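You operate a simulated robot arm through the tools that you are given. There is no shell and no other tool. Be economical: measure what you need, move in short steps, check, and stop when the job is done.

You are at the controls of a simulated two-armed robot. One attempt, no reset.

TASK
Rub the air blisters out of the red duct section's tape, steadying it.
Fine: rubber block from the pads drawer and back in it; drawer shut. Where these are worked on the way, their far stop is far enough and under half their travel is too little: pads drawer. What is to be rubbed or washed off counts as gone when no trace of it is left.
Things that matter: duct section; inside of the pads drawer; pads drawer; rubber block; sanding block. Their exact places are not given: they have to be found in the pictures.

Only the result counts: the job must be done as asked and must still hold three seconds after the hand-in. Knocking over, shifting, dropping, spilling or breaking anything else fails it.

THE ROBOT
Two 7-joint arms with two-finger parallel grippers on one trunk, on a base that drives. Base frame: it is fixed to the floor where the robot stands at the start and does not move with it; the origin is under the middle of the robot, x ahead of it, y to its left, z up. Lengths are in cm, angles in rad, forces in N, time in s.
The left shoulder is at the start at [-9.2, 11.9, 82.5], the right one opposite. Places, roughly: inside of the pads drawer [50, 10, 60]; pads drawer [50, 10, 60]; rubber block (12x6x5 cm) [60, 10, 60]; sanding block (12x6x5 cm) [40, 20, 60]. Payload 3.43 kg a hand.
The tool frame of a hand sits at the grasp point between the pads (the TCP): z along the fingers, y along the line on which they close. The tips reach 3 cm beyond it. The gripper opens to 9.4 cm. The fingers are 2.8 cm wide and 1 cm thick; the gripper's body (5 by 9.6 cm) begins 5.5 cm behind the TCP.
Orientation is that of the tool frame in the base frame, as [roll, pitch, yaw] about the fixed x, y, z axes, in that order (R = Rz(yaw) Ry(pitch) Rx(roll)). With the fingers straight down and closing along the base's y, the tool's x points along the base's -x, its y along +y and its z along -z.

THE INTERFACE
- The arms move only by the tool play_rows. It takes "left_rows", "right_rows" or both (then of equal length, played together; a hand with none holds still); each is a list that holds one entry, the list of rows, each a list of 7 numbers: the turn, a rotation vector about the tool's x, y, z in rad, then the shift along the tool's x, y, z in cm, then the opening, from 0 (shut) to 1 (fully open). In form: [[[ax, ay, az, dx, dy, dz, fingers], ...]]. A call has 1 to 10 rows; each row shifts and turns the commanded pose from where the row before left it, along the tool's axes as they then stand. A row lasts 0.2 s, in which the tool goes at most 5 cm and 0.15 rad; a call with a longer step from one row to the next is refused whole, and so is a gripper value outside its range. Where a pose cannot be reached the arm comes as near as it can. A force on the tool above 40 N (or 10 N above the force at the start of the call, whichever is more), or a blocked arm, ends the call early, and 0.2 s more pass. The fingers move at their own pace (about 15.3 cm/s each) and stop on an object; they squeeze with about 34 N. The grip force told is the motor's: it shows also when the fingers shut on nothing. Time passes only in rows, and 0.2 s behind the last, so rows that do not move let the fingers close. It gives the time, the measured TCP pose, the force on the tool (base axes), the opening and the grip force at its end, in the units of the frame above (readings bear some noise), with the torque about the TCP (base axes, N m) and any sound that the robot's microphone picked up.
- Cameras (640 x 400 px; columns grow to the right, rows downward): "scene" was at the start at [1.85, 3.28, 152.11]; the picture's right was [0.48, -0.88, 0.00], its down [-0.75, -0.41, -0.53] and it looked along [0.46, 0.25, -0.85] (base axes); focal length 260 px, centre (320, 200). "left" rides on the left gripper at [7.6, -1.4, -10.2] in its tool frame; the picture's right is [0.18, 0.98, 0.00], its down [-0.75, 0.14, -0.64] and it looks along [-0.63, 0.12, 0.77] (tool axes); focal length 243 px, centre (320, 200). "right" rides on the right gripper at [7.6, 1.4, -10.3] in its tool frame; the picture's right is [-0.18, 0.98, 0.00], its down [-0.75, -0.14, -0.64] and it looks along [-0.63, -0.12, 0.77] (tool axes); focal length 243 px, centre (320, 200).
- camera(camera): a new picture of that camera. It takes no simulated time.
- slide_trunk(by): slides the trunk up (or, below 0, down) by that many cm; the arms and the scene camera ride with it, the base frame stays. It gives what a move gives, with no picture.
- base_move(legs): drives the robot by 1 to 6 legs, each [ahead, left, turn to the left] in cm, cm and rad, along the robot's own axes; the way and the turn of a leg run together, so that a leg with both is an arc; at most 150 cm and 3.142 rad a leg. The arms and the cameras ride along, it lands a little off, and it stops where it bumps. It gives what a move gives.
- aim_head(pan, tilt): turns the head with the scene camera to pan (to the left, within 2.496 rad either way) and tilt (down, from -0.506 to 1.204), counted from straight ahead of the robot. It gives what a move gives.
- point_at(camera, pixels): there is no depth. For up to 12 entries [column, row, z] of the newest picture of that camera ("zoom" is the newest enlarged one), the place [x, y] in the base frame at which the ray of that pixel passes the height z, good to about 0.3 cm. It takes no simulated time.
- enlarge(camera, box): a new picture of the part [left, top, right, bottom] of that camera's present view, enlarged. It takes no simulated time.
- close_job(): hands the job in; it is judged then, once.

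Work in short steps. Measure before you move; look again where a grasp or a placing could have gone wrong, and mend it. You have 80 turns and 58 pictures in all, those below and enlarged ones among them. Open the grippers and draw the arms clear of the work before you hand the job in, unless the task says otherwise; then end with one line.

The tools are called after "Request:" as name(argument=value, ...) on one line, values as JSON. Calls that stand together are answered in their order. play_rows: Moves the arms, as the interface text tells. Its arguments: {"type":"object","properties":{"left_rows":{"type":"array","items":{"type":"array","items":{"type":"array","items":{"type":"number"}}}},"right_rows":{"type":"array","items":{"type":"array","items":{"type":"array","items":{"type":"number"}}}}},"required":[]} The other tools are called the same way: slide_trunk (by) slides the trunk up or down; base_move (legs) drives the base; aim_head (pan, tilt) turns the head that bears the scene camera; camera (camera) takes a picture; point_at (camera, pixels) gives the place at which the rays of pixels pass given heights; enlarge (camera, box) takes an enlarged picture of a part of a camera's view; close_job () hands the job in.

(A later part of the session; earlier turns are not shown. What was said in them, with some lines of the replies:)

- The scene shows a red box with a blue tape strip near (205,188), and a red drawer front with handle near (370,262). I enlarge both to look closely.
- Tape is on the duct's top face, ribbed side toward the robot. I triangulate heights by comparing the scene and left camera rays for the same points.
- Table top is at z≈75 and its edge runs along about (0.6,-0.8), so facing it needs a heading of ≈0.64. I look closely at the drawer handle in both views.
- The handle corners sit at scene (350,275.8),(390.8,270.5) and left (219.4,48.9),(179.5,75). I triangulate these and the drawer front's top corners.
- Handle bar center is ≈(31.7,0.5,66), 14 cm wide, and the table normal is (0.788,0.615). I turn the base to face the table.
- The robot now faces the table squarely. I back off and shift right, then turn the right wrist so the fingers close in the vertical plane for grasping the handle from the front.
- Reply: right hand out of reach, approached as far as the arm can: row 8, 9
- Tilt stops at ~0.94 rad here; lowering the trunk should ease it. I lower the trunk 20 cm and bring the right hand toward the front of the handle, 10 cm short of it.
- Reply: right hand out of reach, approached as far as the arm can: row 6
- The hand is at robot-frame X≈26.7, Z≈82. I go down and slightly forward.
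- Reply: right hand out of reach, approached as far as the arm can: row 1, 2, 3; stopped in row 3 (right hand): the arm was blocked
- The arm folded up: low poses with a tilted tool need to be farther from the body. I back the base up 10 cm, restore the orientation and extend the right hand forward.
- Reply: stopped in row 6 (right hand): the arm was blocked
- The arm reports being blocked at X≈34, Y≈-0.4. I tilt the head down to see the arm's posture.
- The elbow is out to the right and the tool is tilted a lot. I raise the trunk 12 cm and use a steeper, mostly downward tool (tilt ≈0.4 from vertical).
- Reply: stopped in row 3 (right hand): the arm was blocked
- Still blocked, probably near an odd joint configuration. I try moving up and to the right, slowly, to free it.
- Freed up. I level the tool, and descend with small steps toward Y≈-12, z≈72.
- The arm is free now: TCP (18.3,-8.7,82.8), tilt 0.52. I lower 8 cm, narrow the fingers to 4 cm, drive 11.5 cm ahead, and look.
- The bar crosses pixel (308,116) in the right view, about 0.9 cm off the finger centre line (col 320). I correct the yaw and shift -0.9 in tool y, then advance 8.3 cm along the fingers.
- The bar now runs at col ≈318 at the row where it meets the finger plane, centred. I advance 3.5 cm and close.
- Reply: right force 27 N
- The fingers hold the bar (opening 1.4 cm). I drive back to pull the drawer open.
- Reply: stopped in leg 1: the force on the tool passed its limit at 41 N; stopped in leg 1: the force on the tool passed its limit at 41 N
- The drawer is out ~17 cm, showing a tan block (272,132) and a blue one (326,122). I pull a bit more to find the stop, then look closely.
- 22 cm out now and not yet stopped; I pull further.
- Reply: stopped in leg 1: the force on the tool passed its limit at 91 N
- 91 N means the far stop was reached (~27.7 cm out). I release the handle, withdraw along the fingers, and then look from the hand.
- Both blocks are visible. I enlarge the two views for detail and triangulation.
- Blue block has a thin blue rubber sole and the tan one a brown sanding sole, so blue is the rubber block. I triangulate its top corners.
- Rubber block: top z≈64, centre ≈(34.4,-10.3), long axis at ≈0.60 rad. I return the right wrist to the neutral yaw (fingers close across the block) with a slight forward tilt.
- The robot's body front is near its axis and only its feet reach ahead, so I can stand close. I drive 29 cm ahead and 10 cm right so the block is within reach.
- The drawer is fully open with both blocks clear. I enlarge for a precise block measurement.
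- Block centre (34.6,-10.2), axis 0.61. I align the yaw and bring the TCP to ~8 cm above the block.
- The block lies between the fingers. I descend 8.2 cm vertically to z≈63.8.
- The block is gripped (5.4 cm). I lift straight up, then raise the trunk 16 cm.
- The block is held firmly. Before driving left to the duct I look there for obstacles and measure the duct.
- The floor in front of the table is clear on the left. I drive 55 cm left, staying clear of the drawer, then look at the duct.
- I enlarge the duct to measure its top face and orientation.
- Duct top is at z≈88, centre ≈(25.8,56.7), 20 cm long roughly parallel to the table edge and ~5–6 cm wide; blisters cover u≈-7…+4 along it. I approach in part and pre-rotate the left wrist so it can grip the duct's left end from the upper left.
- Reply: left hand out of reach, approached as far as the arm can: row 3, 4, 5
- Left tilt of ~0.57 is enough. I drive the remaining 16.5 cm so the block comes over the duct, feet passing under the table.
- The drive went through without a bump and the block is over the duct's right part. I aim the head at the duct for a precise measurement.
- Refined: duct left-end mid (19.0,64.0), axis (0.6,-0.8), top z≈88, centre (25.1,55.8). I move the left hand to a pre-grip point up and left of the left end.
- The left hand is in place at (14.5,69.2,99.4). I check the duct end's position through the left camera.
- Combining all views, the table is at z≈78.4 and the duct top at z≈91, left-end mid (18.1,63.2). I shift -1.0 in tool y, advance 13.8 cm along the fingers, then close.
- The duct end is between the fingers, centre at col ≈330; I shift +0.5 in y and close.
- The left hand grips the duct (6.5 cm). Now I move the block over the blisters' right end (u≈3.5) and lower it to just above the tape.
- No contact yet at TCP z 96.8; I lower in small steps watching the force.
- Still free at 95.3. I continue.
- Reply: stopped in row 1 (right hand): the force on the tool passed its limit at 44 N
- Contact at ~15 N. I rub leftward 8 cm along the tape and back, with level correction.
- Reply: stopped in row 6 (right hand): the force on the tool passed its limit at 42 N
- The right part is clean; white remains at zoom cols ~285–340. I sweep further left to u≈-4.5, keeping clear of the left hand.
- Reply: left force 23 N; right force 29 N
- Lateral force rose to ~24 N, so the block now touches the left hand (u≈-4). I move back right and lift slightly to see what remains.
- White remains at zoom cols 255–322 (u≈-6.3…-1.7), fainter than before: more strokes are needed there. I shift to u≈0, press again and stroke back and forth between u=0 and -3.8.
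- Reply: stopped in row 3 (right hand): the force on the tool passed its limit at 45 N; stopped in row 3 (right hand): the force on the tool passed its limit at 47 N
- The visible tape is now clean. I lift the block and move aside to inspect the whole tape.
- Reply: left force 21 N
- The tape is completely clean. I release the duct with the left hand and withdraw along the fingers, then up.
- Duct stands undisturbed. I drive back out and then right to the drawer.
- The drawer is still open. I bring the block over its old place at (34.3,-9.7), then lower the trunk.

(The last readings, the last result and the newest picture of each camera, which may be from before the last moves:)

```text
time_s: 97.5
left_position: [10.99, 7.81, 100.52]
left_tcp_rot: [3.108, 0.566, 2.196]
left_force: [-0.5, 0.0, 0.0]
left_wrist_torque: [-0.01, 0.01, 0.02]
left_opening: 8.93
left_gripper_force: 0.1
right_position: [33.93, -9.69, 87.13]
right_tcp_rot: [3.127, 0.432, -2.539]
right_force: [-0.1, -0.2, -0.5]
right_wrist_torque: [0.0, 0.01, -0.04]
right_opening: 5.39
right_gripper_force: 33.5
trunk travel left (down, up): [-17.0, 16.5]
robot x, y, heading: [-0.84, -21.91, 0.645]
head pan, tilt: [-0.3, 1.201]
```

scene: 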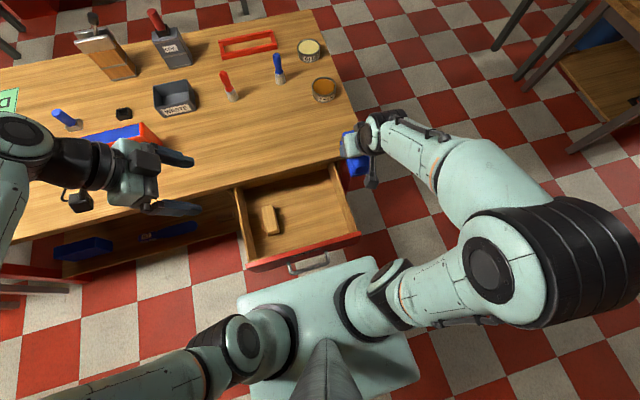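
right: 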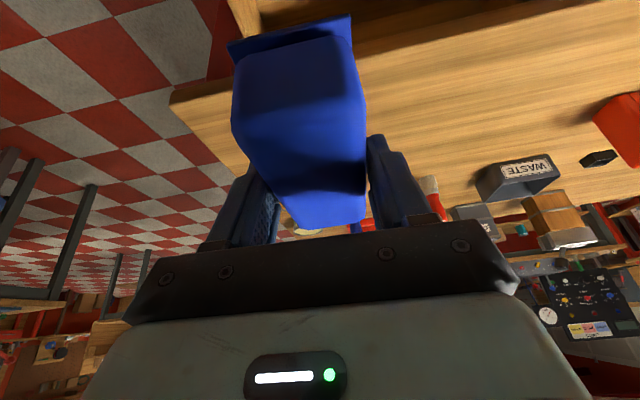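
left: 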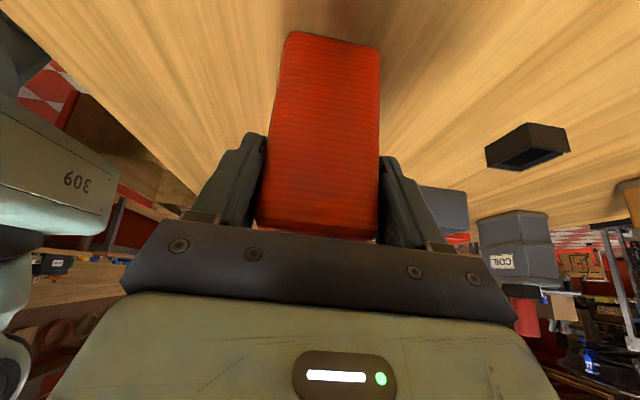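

Now lower straight down by 20 cm, then finish gently.

Request:
play_rows(right_rows=[[[0, 0, 0, 1.68, 0, 3.63, 0], [0, 0, 0, 1.68, 0, 3.63, 0], [0, 0, 0, 1.68, 0, 3.63, 0], [0, 0, 0, 1.68, 0, 3.63, 0], [0, 0, 0, 1.68, 0, 3.63, 0], [0, 0, 0, 0.84, 0, 1.82, 0]]])

Request:
play_rows(right_rows=[[[0, 0, 0, 0.21, 0, 0.45, 0], [0, 0, 0, 0, 0, 0, 0]]])

Request:
play_rows(right_rows=[[[0, 0, 0, 0.17, 0, 0.36, 0], [0, 0, 0, 0, 0, 0, 0]]])

```text
time_s: 98.9
left_position: [11.12, 7.71, 100.51]
left_tcp_rot: [3.109, 0.565, 2.197]
left_force: [0.3, -0.7, -0.6]
left_wrist_torque: [0.0, 0.0, 0.01]
left_opening: 8.96
left_gripper_force: 0.0
right_position: [33.66, -9.88, 65.06]
right_tcp_rot: [3.129, 0.43, -2.538]
right_force: [-0.4, 0.1, -1.8]
right_wrist_torque: [-0.02, -0.02, -0.02]
right_opening: 5.4
right_gripper_force: 34.0
trunk travel left (down, up): [-17.0, 16.5]
robot x, y, heading: [-0.32, -22.15, 0.654]
head pan, tilt: [-0.3, 1.201]
```

```text
time_s: 99.5
left_position: [10.92, 7.76, 100.48]
left_tcp_rot: [3.108, 0.566, 2.199]
left_force: [0.1, -0.3, -0.7]
left_wrist_torque: [0.0, -0.01, -0.01]
left_opening: 8.93
left_gripper_force: 0.0
right_position: [33.67, -9.87, 64.61]
right_tcp_rot: [3.13, 0.431, -2.536]
right_force: [-1.3, -0.4, -1.0]
right_wrist_torque: [0.0, -0.01, 0.0]
right_opening: 5.4
right_gripper_force: 34.2
trunk travel left (down, up): [-17.0, 16.5]
robot x, y, heading: [-0.73, -21.58, 0.65]
head pan, tilt: [-0.3, 1.201]
```

```text
time_s: 100.1
left_position: [11.09, 7.75, 100.49]
left_tcp_rot: [3.109, 0.565, 2.198]
left_force: [0.0, 0.2, 0.3]
left_wrist_torque: [0.0, 0.03, 0.0]
left_opening: 8.94
left_gripper_force: 0.0
right_position: [33.69, -9.79, 64.12]
right_tcp_rot: [3.129, 0.43, -2.538]
right_force: [0.4, -0.2, -1.3]
right_wrist_torque: [0.02, -0.02, -0.01]
right_opening: 5.4
right_gripper_force: 34.4
trunk travel left (down, up): [-17.0, 16.5]
robot x, y, heading: [-0.77, -21.86, 0.65]
head pan, tilt: [-0.3, 1.201]
```

Not yet touching at 64.1; two more small steps.

Request:
play_rows(right_rows=[[[0, 0, 0, 0.13, 0, 0.27, 0], [0, 0, 0, 0, 0, 0, 0]]])

Request:
play_rows(right_rows=[[[0, 0, 0, 0.13, 0, 0.27, 0], [0, 0, 0, 0, 0, 0, 0]]])

```text
time_s: 100.7
left_position: [11.02, 7.88, 100.53]
left_tcp_rot: [3.111, 0.566, 2.197]
left_force: [-0.3, -0.2, -0.3]
left_wrist_torque: [0.02, -0.01, -0.01]
left_opening: 8.93
left_gripper_force: 0.0
right_position: [33.73, -9.75, 63.99]
right_tcp_rot: [3.131, 0.429, -2.539]
right_force: [-1.1, 0.8, -1.5]
right_wrist_torque: [0.0, 0.0, 0.03]
right_opening: 5.38
right_gripper_force: 34.5
trunk travel left (down, up): [-17.0, 16.5]
robot x, y, heading: [-0.87, -22.01, 0.648]
head pan, tilt: [-0.3, 1.201]
```

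```text
time_s: 101.3
left_position: [11.08, 7.78, 100.52]
left_tcp_rot: [3.108, 0.566, 2.196]
left_force: [-0.5, -0.2, -0.6]
left_wrist_torque: [-0.03, -0.01, 0.01]
left_opening: 8.91
left_gripper_force: 0.0
right_position: [33.74, -9.77, 63.8]
right_tcp_rot: [3.129, 0.433, -2.538]
right_force: [1.7, -1.3, 12.6]
right_wrist_torque: [-0.52, 0.49, 0.1]
right_opening: 5.42
right_gripper_force: 34.2
trunk travel left (down, up): [-17.0, 16.5]
robot x, y, heading: [-0.85, -22.02, 0.644]
head pan, tilt: [-0.3, 1.201]
```

The block rests on the drawer floor (12.6 N). I open and lift the right hand straight up, then look.

Request:
play_rows(right_rows=[[[0, 0, 0, 0, 0, 0, 0.75], [0, 0, 0, 0, 0, 0, 0.8], [0, 0, 0, -0.84, 0, -1.82, 0.8], [0, 0, 0, -1.68, 0, -3.63, 0.8], [0, 0, 0, -1.68, 0, -3.63, 0.8], [0, 0, 0, -1.68, 0, -3.63, 0.8], [0, 0, 0, -1.68, 0, -3.63, 0.8], [0, 0, 0, -1.68, 0, -3.63, 0.8], [0, 0, 0, -1.68, 0, -3.63, 0.8]]])

Request:
camera(camera="scene")

```text
time_s: 103.3
left_position: [11.04, 7.68, 100.39]
left_tcp_rot: [3.109, 0.565, 2.196]
left_force: [0.5, -0.1, -0.6]
left_wrist_torque: [0.0, -0.03, 0.05]
left_opening: 8.94
left_gripper_force: 0.0
right_position: [34.11, -9.61, 89.67]
right_tcp_rot: [3.128, 0.43, -2.535]
right_force: [-0.6, 0.5, -0.8]
right_wrist_torque: [0.0, -0.02, 0.0]
right_opening: 7.52
right_gripper_force: 0.0
trunk travel left (down, up): [-17.0, 16.5]
robot x, y, heading: [-0.76, -21.92, 0.646]
head pan, tilt: [-0.3, 1.201]
```

```text
12 pictures are left
```

scene: 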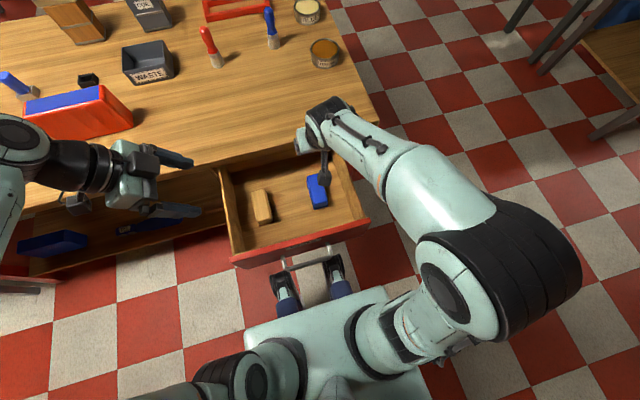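

The block lies back in the drawer beside the sanding block. I drive back 32 cm and left 9.5 cm to bring the right hand in front of the handle, and close its fingers.

Request:
base_move(legs=[[-33, 9.5, 0.015]])

Request:
play_rows(right_rows=[[[0, 0, 0, 0, 0, 0, 0], [0, 0, 0, 0, 0, 0, 0], [0, 0, 0, 0, 0, 0, 0], [0, 0, 0, 0, 0, 0, 0]]])

Request:
camera(camera="scene")

```text
time_s: 105.5
left_position: [-20.95, -4.34, 100.58]
left_tcp_rot: [3.109, 0.566, 2.22]
left_force: [-0.2, -0.1, 0.9]
left_wrist_torque: [0.03, 0.03, 0.02]
left_opening: 8.94
left_gripper_force: 0.1
right_position: [2.57, -21.18, 89.69]
right_tcp_rot: [3.129, 0.432, -2.514]
right_force: [-0.4, -0.4, 0.5]
right_wrist_torque: [-0.01, -0.01, 0.04]
right_opening: 7.53
right_gripper_force: 0.2
trunk travel left (down, up): [-17.0, 16.5]
robot x, y, heading: [-31.79, -34.3, 0.674]
head pan, tilt: [-0.3, 1.201]
```

```text
time_s: 106.5
left_position: [-20.81, -4.35, 100.56]
left_tcp_rot: [3.109, 0.565, 2.222]
left_force: [0.7, 0.1, 0.1]
left_wrist_torque: [0.0, 0.01, -0.01]
left_opening: 8.94
left_gripper_force: 0.0
right_position: [2.68, -21.26, 89.69]
right_tcp_rot: [3.13, 0.429, -2.515]
right_force: [-0.4, 0.0, 0.1]
right_wrist_torque: [0.0, 0.01, -0.01]
right_opening: 0.0
right_gripper_force: 32.9
trunk travel left (down, up): [-17.0, 16.5]
robot x, y, heading: [-31.92, -34.39, 0.673]
head pan, tilt: [-0.3, 1.201]
```

```text
11 pictures are left
```

scene: 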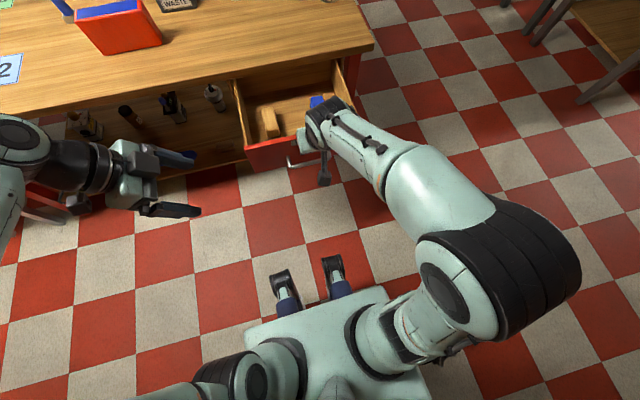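

The closed hand is ~8 cm in front of the handle bar, t≈-18.4. I lower it to z≈66.

Request:
play_rows(right_rows=[[[0, 0, 0, 1.64, 0, 3.59, 0], [0, 0, 0, 1.64, 0, 3.59, 0], [0, 0, 0, 1.64, 0, 3.59, 0], [0, 0, 0, 1.64, 0, 3.59, 0], [0, 0, 0, 1.64, 0, 3.59, 0], [0, 0, 0, 1.6, 0, 3.5, 0]]])

Request:
camera(camera="right")

```text
time_s: 107.9
left_position: [-21.04, -4.39, 100.39]
left_tcp_rot: [3.111, 0.568, 2.22]
left_force: [-0.9, 0.3, 0.9]
left_wrist_torque: [-0.01, 0.01, 0.01]
left_opening: 8.95
left_gripper_force: 0.0
right_position: [2.5, -20.84, 66.1]
right_tcp_rot: [3.13, 0.43, -2.515]
right_force: [-0.1, 0.3, 0.5]
right_wrist_torque: [0.0, -0.03, 0.03]
right_opening: 0.01
right_gripper_force: 33.0
trunk travel left (down, up): [-17.0, 16.5]
robot x, y, heading: [-32.17, -34.57, 0.671]
head pan, tilt: [-0.3, 1.201]
```

```text
10 pictures are left
```

right: 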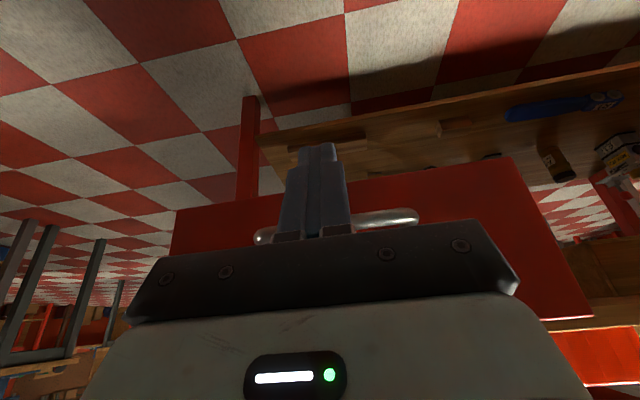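

The closed fingers face the middle of the handle bar. I drive ahead to push the drawer shut.

Request:
base_move(legs=[[20, 0, -0.008]])

Request:
camera(camera="scene")

```text
time_s: 109.5
left_position: [-5.13, 7.98, 100.47]
left_tcp_rot: [3.109, 0.567, 2.215]
left_force: [-0.3, 0.5, 0.4]
left_wrist_torque: [0.02, 0.04, -0.03]
left_opening: 8.94
left_gripper_force: 0.2
right_position: [18.09, -8.73, 65.98]
right_tcp_rot: [3.129, 0.43, -2.521]
right_force: [-0.4, -0.7, 0.4]
right_wrist_torque: [0.01, 0.05, -0.02]
right_opening: 0.01
right_gripper_force: 32.9
trunk travel left (down, up): [-17.0, 16.5]
robot x, y, heading: [-16.28, -21.52, 0.672]
head pan, tilt: [-0.3, 1.201]
```

```text
9 pictures are left
```

scene: 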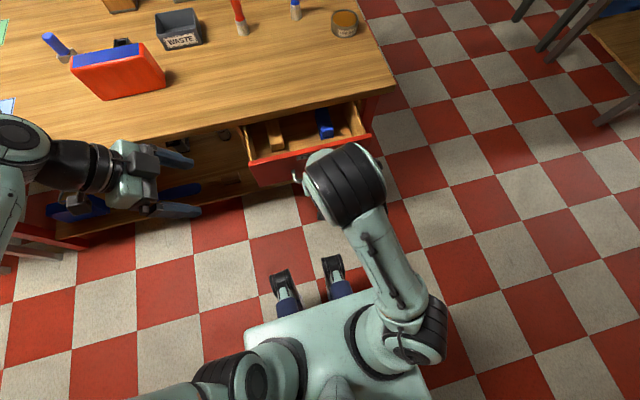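

The drawer is closing smoothly. I keep pushing until it stops.

Request:
base_move(legs=[[16, 0, -0.008]])

Request:
enlarge(camera="scene", box=[190, 90, 430, 240])

```text
time_s: 110.9
left_position: [6.63, 16.86, 100.52]
left_tcp_rot: [3.108, 0.567, 2.206]
left_force: [0.0, -0.7, 0.2]
left_wrist_torque: [0.0, 0.03, 0.02]
left_opening: 8.93
left_gripper_force: 0.1
right_position: [29.05, -0.52, 65.69]
right_tcp_rot: [3.139, 0.404, -2.52]
right_force: [-1.3, -0.1, -0.7]
right_wrist_torque: [0.07, -0.01, -0.01]
right_opening: 0.0
right_gripper_force: 32.8
trunk travel left (down, up): [-17.0, 16.5]
robot x, y, heading: [-4.69, -13.08, 0.657]
head pan, tilt: [-0.3, 1.201]
stopped in leg 1: the force on the tool passed its limit at 109 N (the readings are from after the stop); the commanded pose is now the measured one
```

```text
2.67 times, centred on (310, 165) of scene
```

zoom: 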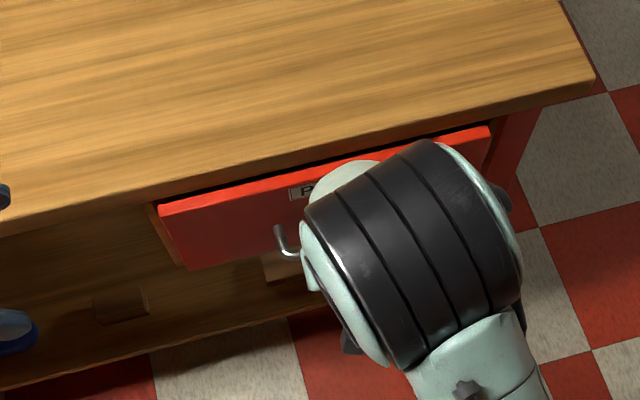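

A 109 N stop suggests it shut; I push once more gently to be sure, then back off and compare with the initial look.

Request:
base_move(legs=[[4, 0, 0]])

Request:
base_move(legs=[[-12, 0, 0]])

Request:
camera(camera="scene")

```text
time_s: 111.8
left_position: [8.09, 17.93, 100.62]
left_tcp_rot: [3.107, 0.568, 2.206]
left_force: [0.3, -1.1, -0.7]
left_wrist_torque: [0.01, 0.0, 0.03]
left_opening: 8.94
left_gripper_force: 0.1
right_position: [29.56, -0.35, 64.98]
right_tcp_rot: [-3.127, 0.363, -2.512]
right_force: [-3.2, -1.8, -3.6]
right_wrist_torque: [-0.03, 0.05, -0.02]
right_opening: 0.02
right_gripper_force: 32.9
trunk travel left (down, up): [-17.0, 16.5]
robot x, y, heading: [-3.28, -12.04, 0.66]
head pan, tilt: [-0.3, 1.201]
stopped in leg 1: the force on the tool passed its limit at 120 N (the readings are from after the stop); the commanded pose is now the measured one
```

```text
time_s: 113.0
left_position: [-1.24, 10.74, 100.67]
left_tcp_rot: [3.108, 0.567, 2.205]
left_force: [-0.5, -0.1, -1.0]
left_wrist_torque: [0.02, 0.0, 0.04]
left_opening: 8.92
left_gripper_force: 0.0
right_position: [20.14, -7.71, 65.09]
right_tcp_rot: [-3.128, 0.367, -2.513]
right_force: [0.6, 0.3, 0.0]
right_wrist_torque: [0.03, -0.01, 0.01]
right_opening: 0.02
right_gripper_force: 32.9
trunk travel left (down, up): [-17.0, 16.5]
robot x, y, heading: [-13.03, -18.92, 0.654]
head pan, tilt: [-0.3, 1.201]
```

```text
7 pictures are left
```

scene: 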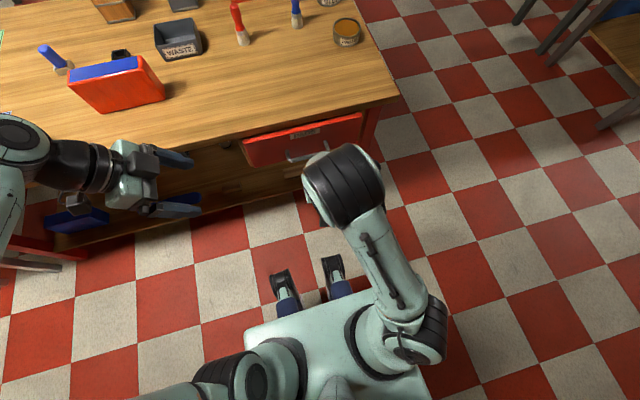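

I compare the drawer front's position with its initial place.

Request:
enlarge(camera="scene", box=[225, 90, 385, 190])

```text
4.00 times, centred on (305, 140) of scene
```

zoom: 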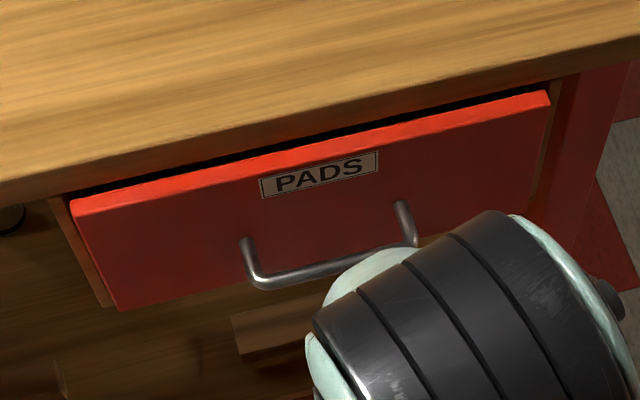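

Request:
point_at(camera="zoom", pixels=[[257, 282, 66], [70, 203, 72], [549, 93, 72], [240, 240, 66]])

```text
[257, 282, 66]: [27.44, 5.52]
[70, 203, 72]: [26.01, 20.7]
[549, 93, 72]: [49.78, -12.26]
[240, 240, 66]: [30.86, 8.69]
```

The handle and front corners match their initial places, so the drawer is shut. I open the right gripper, raise it, and back the robot away.

Request:
play_rows(right_rows=[[[0, 0, 0, 0, 0, 0, 0.9], [0, 0, 0, -1.2, 0, -3, 1], [0, 0, 0, -1.2, 0, -3, 1], [0, 0, 0, -1.2, 0, -3, 1], [0, 0, 0, -1.2, 0, -3, 1], [0, 0, 0, -1.2, 0, -3, 1]]])

Request:
base_move(legs=[[-15, 0, 0]])

Request:
aim_head(pan=0.1, tilt=0.8)

Request:
camera(camera="scene")

```text
time_s: 114.4
left_position: [-1.13, 10.77, 100.63]
left_tcp_rot: [3.108, 0.568, 2.204]
left_force: [0.8, -0.6, -0.3]
left_wrist_torque: [0.01, 0.0, 0.02]
left_opening: 8.91
left_gripper_force: 0.0
right_position: [20.28, -7.24, 81.15]
right_tcp_rot: [-3.129, 0.365, -2.513]
right_force: [0.0, 0.5, -0.5]
right_wrist_torque: [-0.05, -0.02, 0.01]
right_opening: 9.42
right_gripper_force: 0.0
trunk travel left (down, up): [-17.0, 16.5]
robot x, y, heading: [-12.26, -18.99, 0.656]
head pan, tilt: [-0.3, 1.201]
```

```text
time_s: 115.8
left_position: [-13.14, 1.45, 100.52]
left_tcp_rot: [3.108, 0.569, 2.205]
left_force: [-0.2, 0.5, 0.0]
left_wrist_torque: [0.02, -0.04, 0.01]
left_opening: 8.92
left_gripper_force: 0.0
right_position: [8.36, -16.33, 81.26]
right_tcp_rot: [-3.128, 0.366, -2.511]
right_force: [-0.4, 0.4, -0.2]
right_wrist_torque: [0.03, -0.01, 0.04]
right_opening: 9.4
right_gripper_force: 0.0
trunk travel left (down, up): [-17.0, 16.5]
robot x, y, heading: [-24.34, -28.25, 0.663]
head pan, tilt: [-0.3, 1.201]
```

```text
time_s: 116.6
left_position: [-13.16, 1.61, 100.54]
left_tcp_rot: [3.109, 0.567, 2.207]
left_force: [0.5, 0.3, 0.4]
left_wrist_torque: [-0.01, 0.0, -0.02]
left_opening: 8.91
left_gripper_force: 0.0
right_position: [8.36, -16.35, 81.16]
right_tcp_rot: [-3.129, 0.368, -2.511]
right_force: [0.2, -0.2, 0.1]
right_wrist_torque: [0.02, 0.0, -0.01]
right_opening: 9.42
right_gripper_force: 0.0
trunk travel left (down, up): [-17.0, 16.5]
robot x, y, heading: [-24.61, -28.07, 0.659]
head pan, tilt: [0.099, 0.799]
```

```text
5 pictures are left
```

scene: 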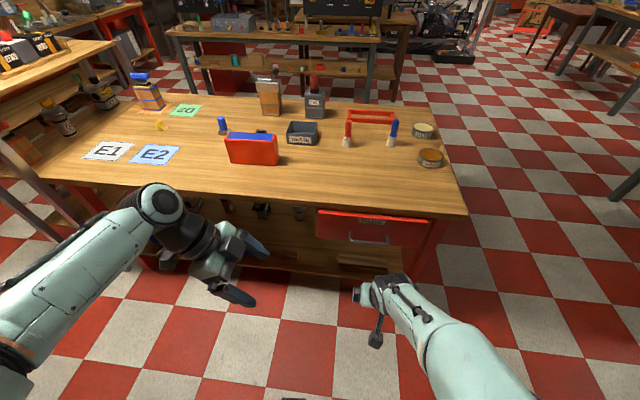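

Everything is in place: tape clean, drawer shut, arms clear. I hand the job in.

Request:
close_job()

```text
The job is handed in.
```

The blisters are rubbed out of the duct's tape with no trace visible, with the left hand holding the duct throughout. The rubber block is back in the pads drawer, the drawer is shut, and nothing else in view looked moved.
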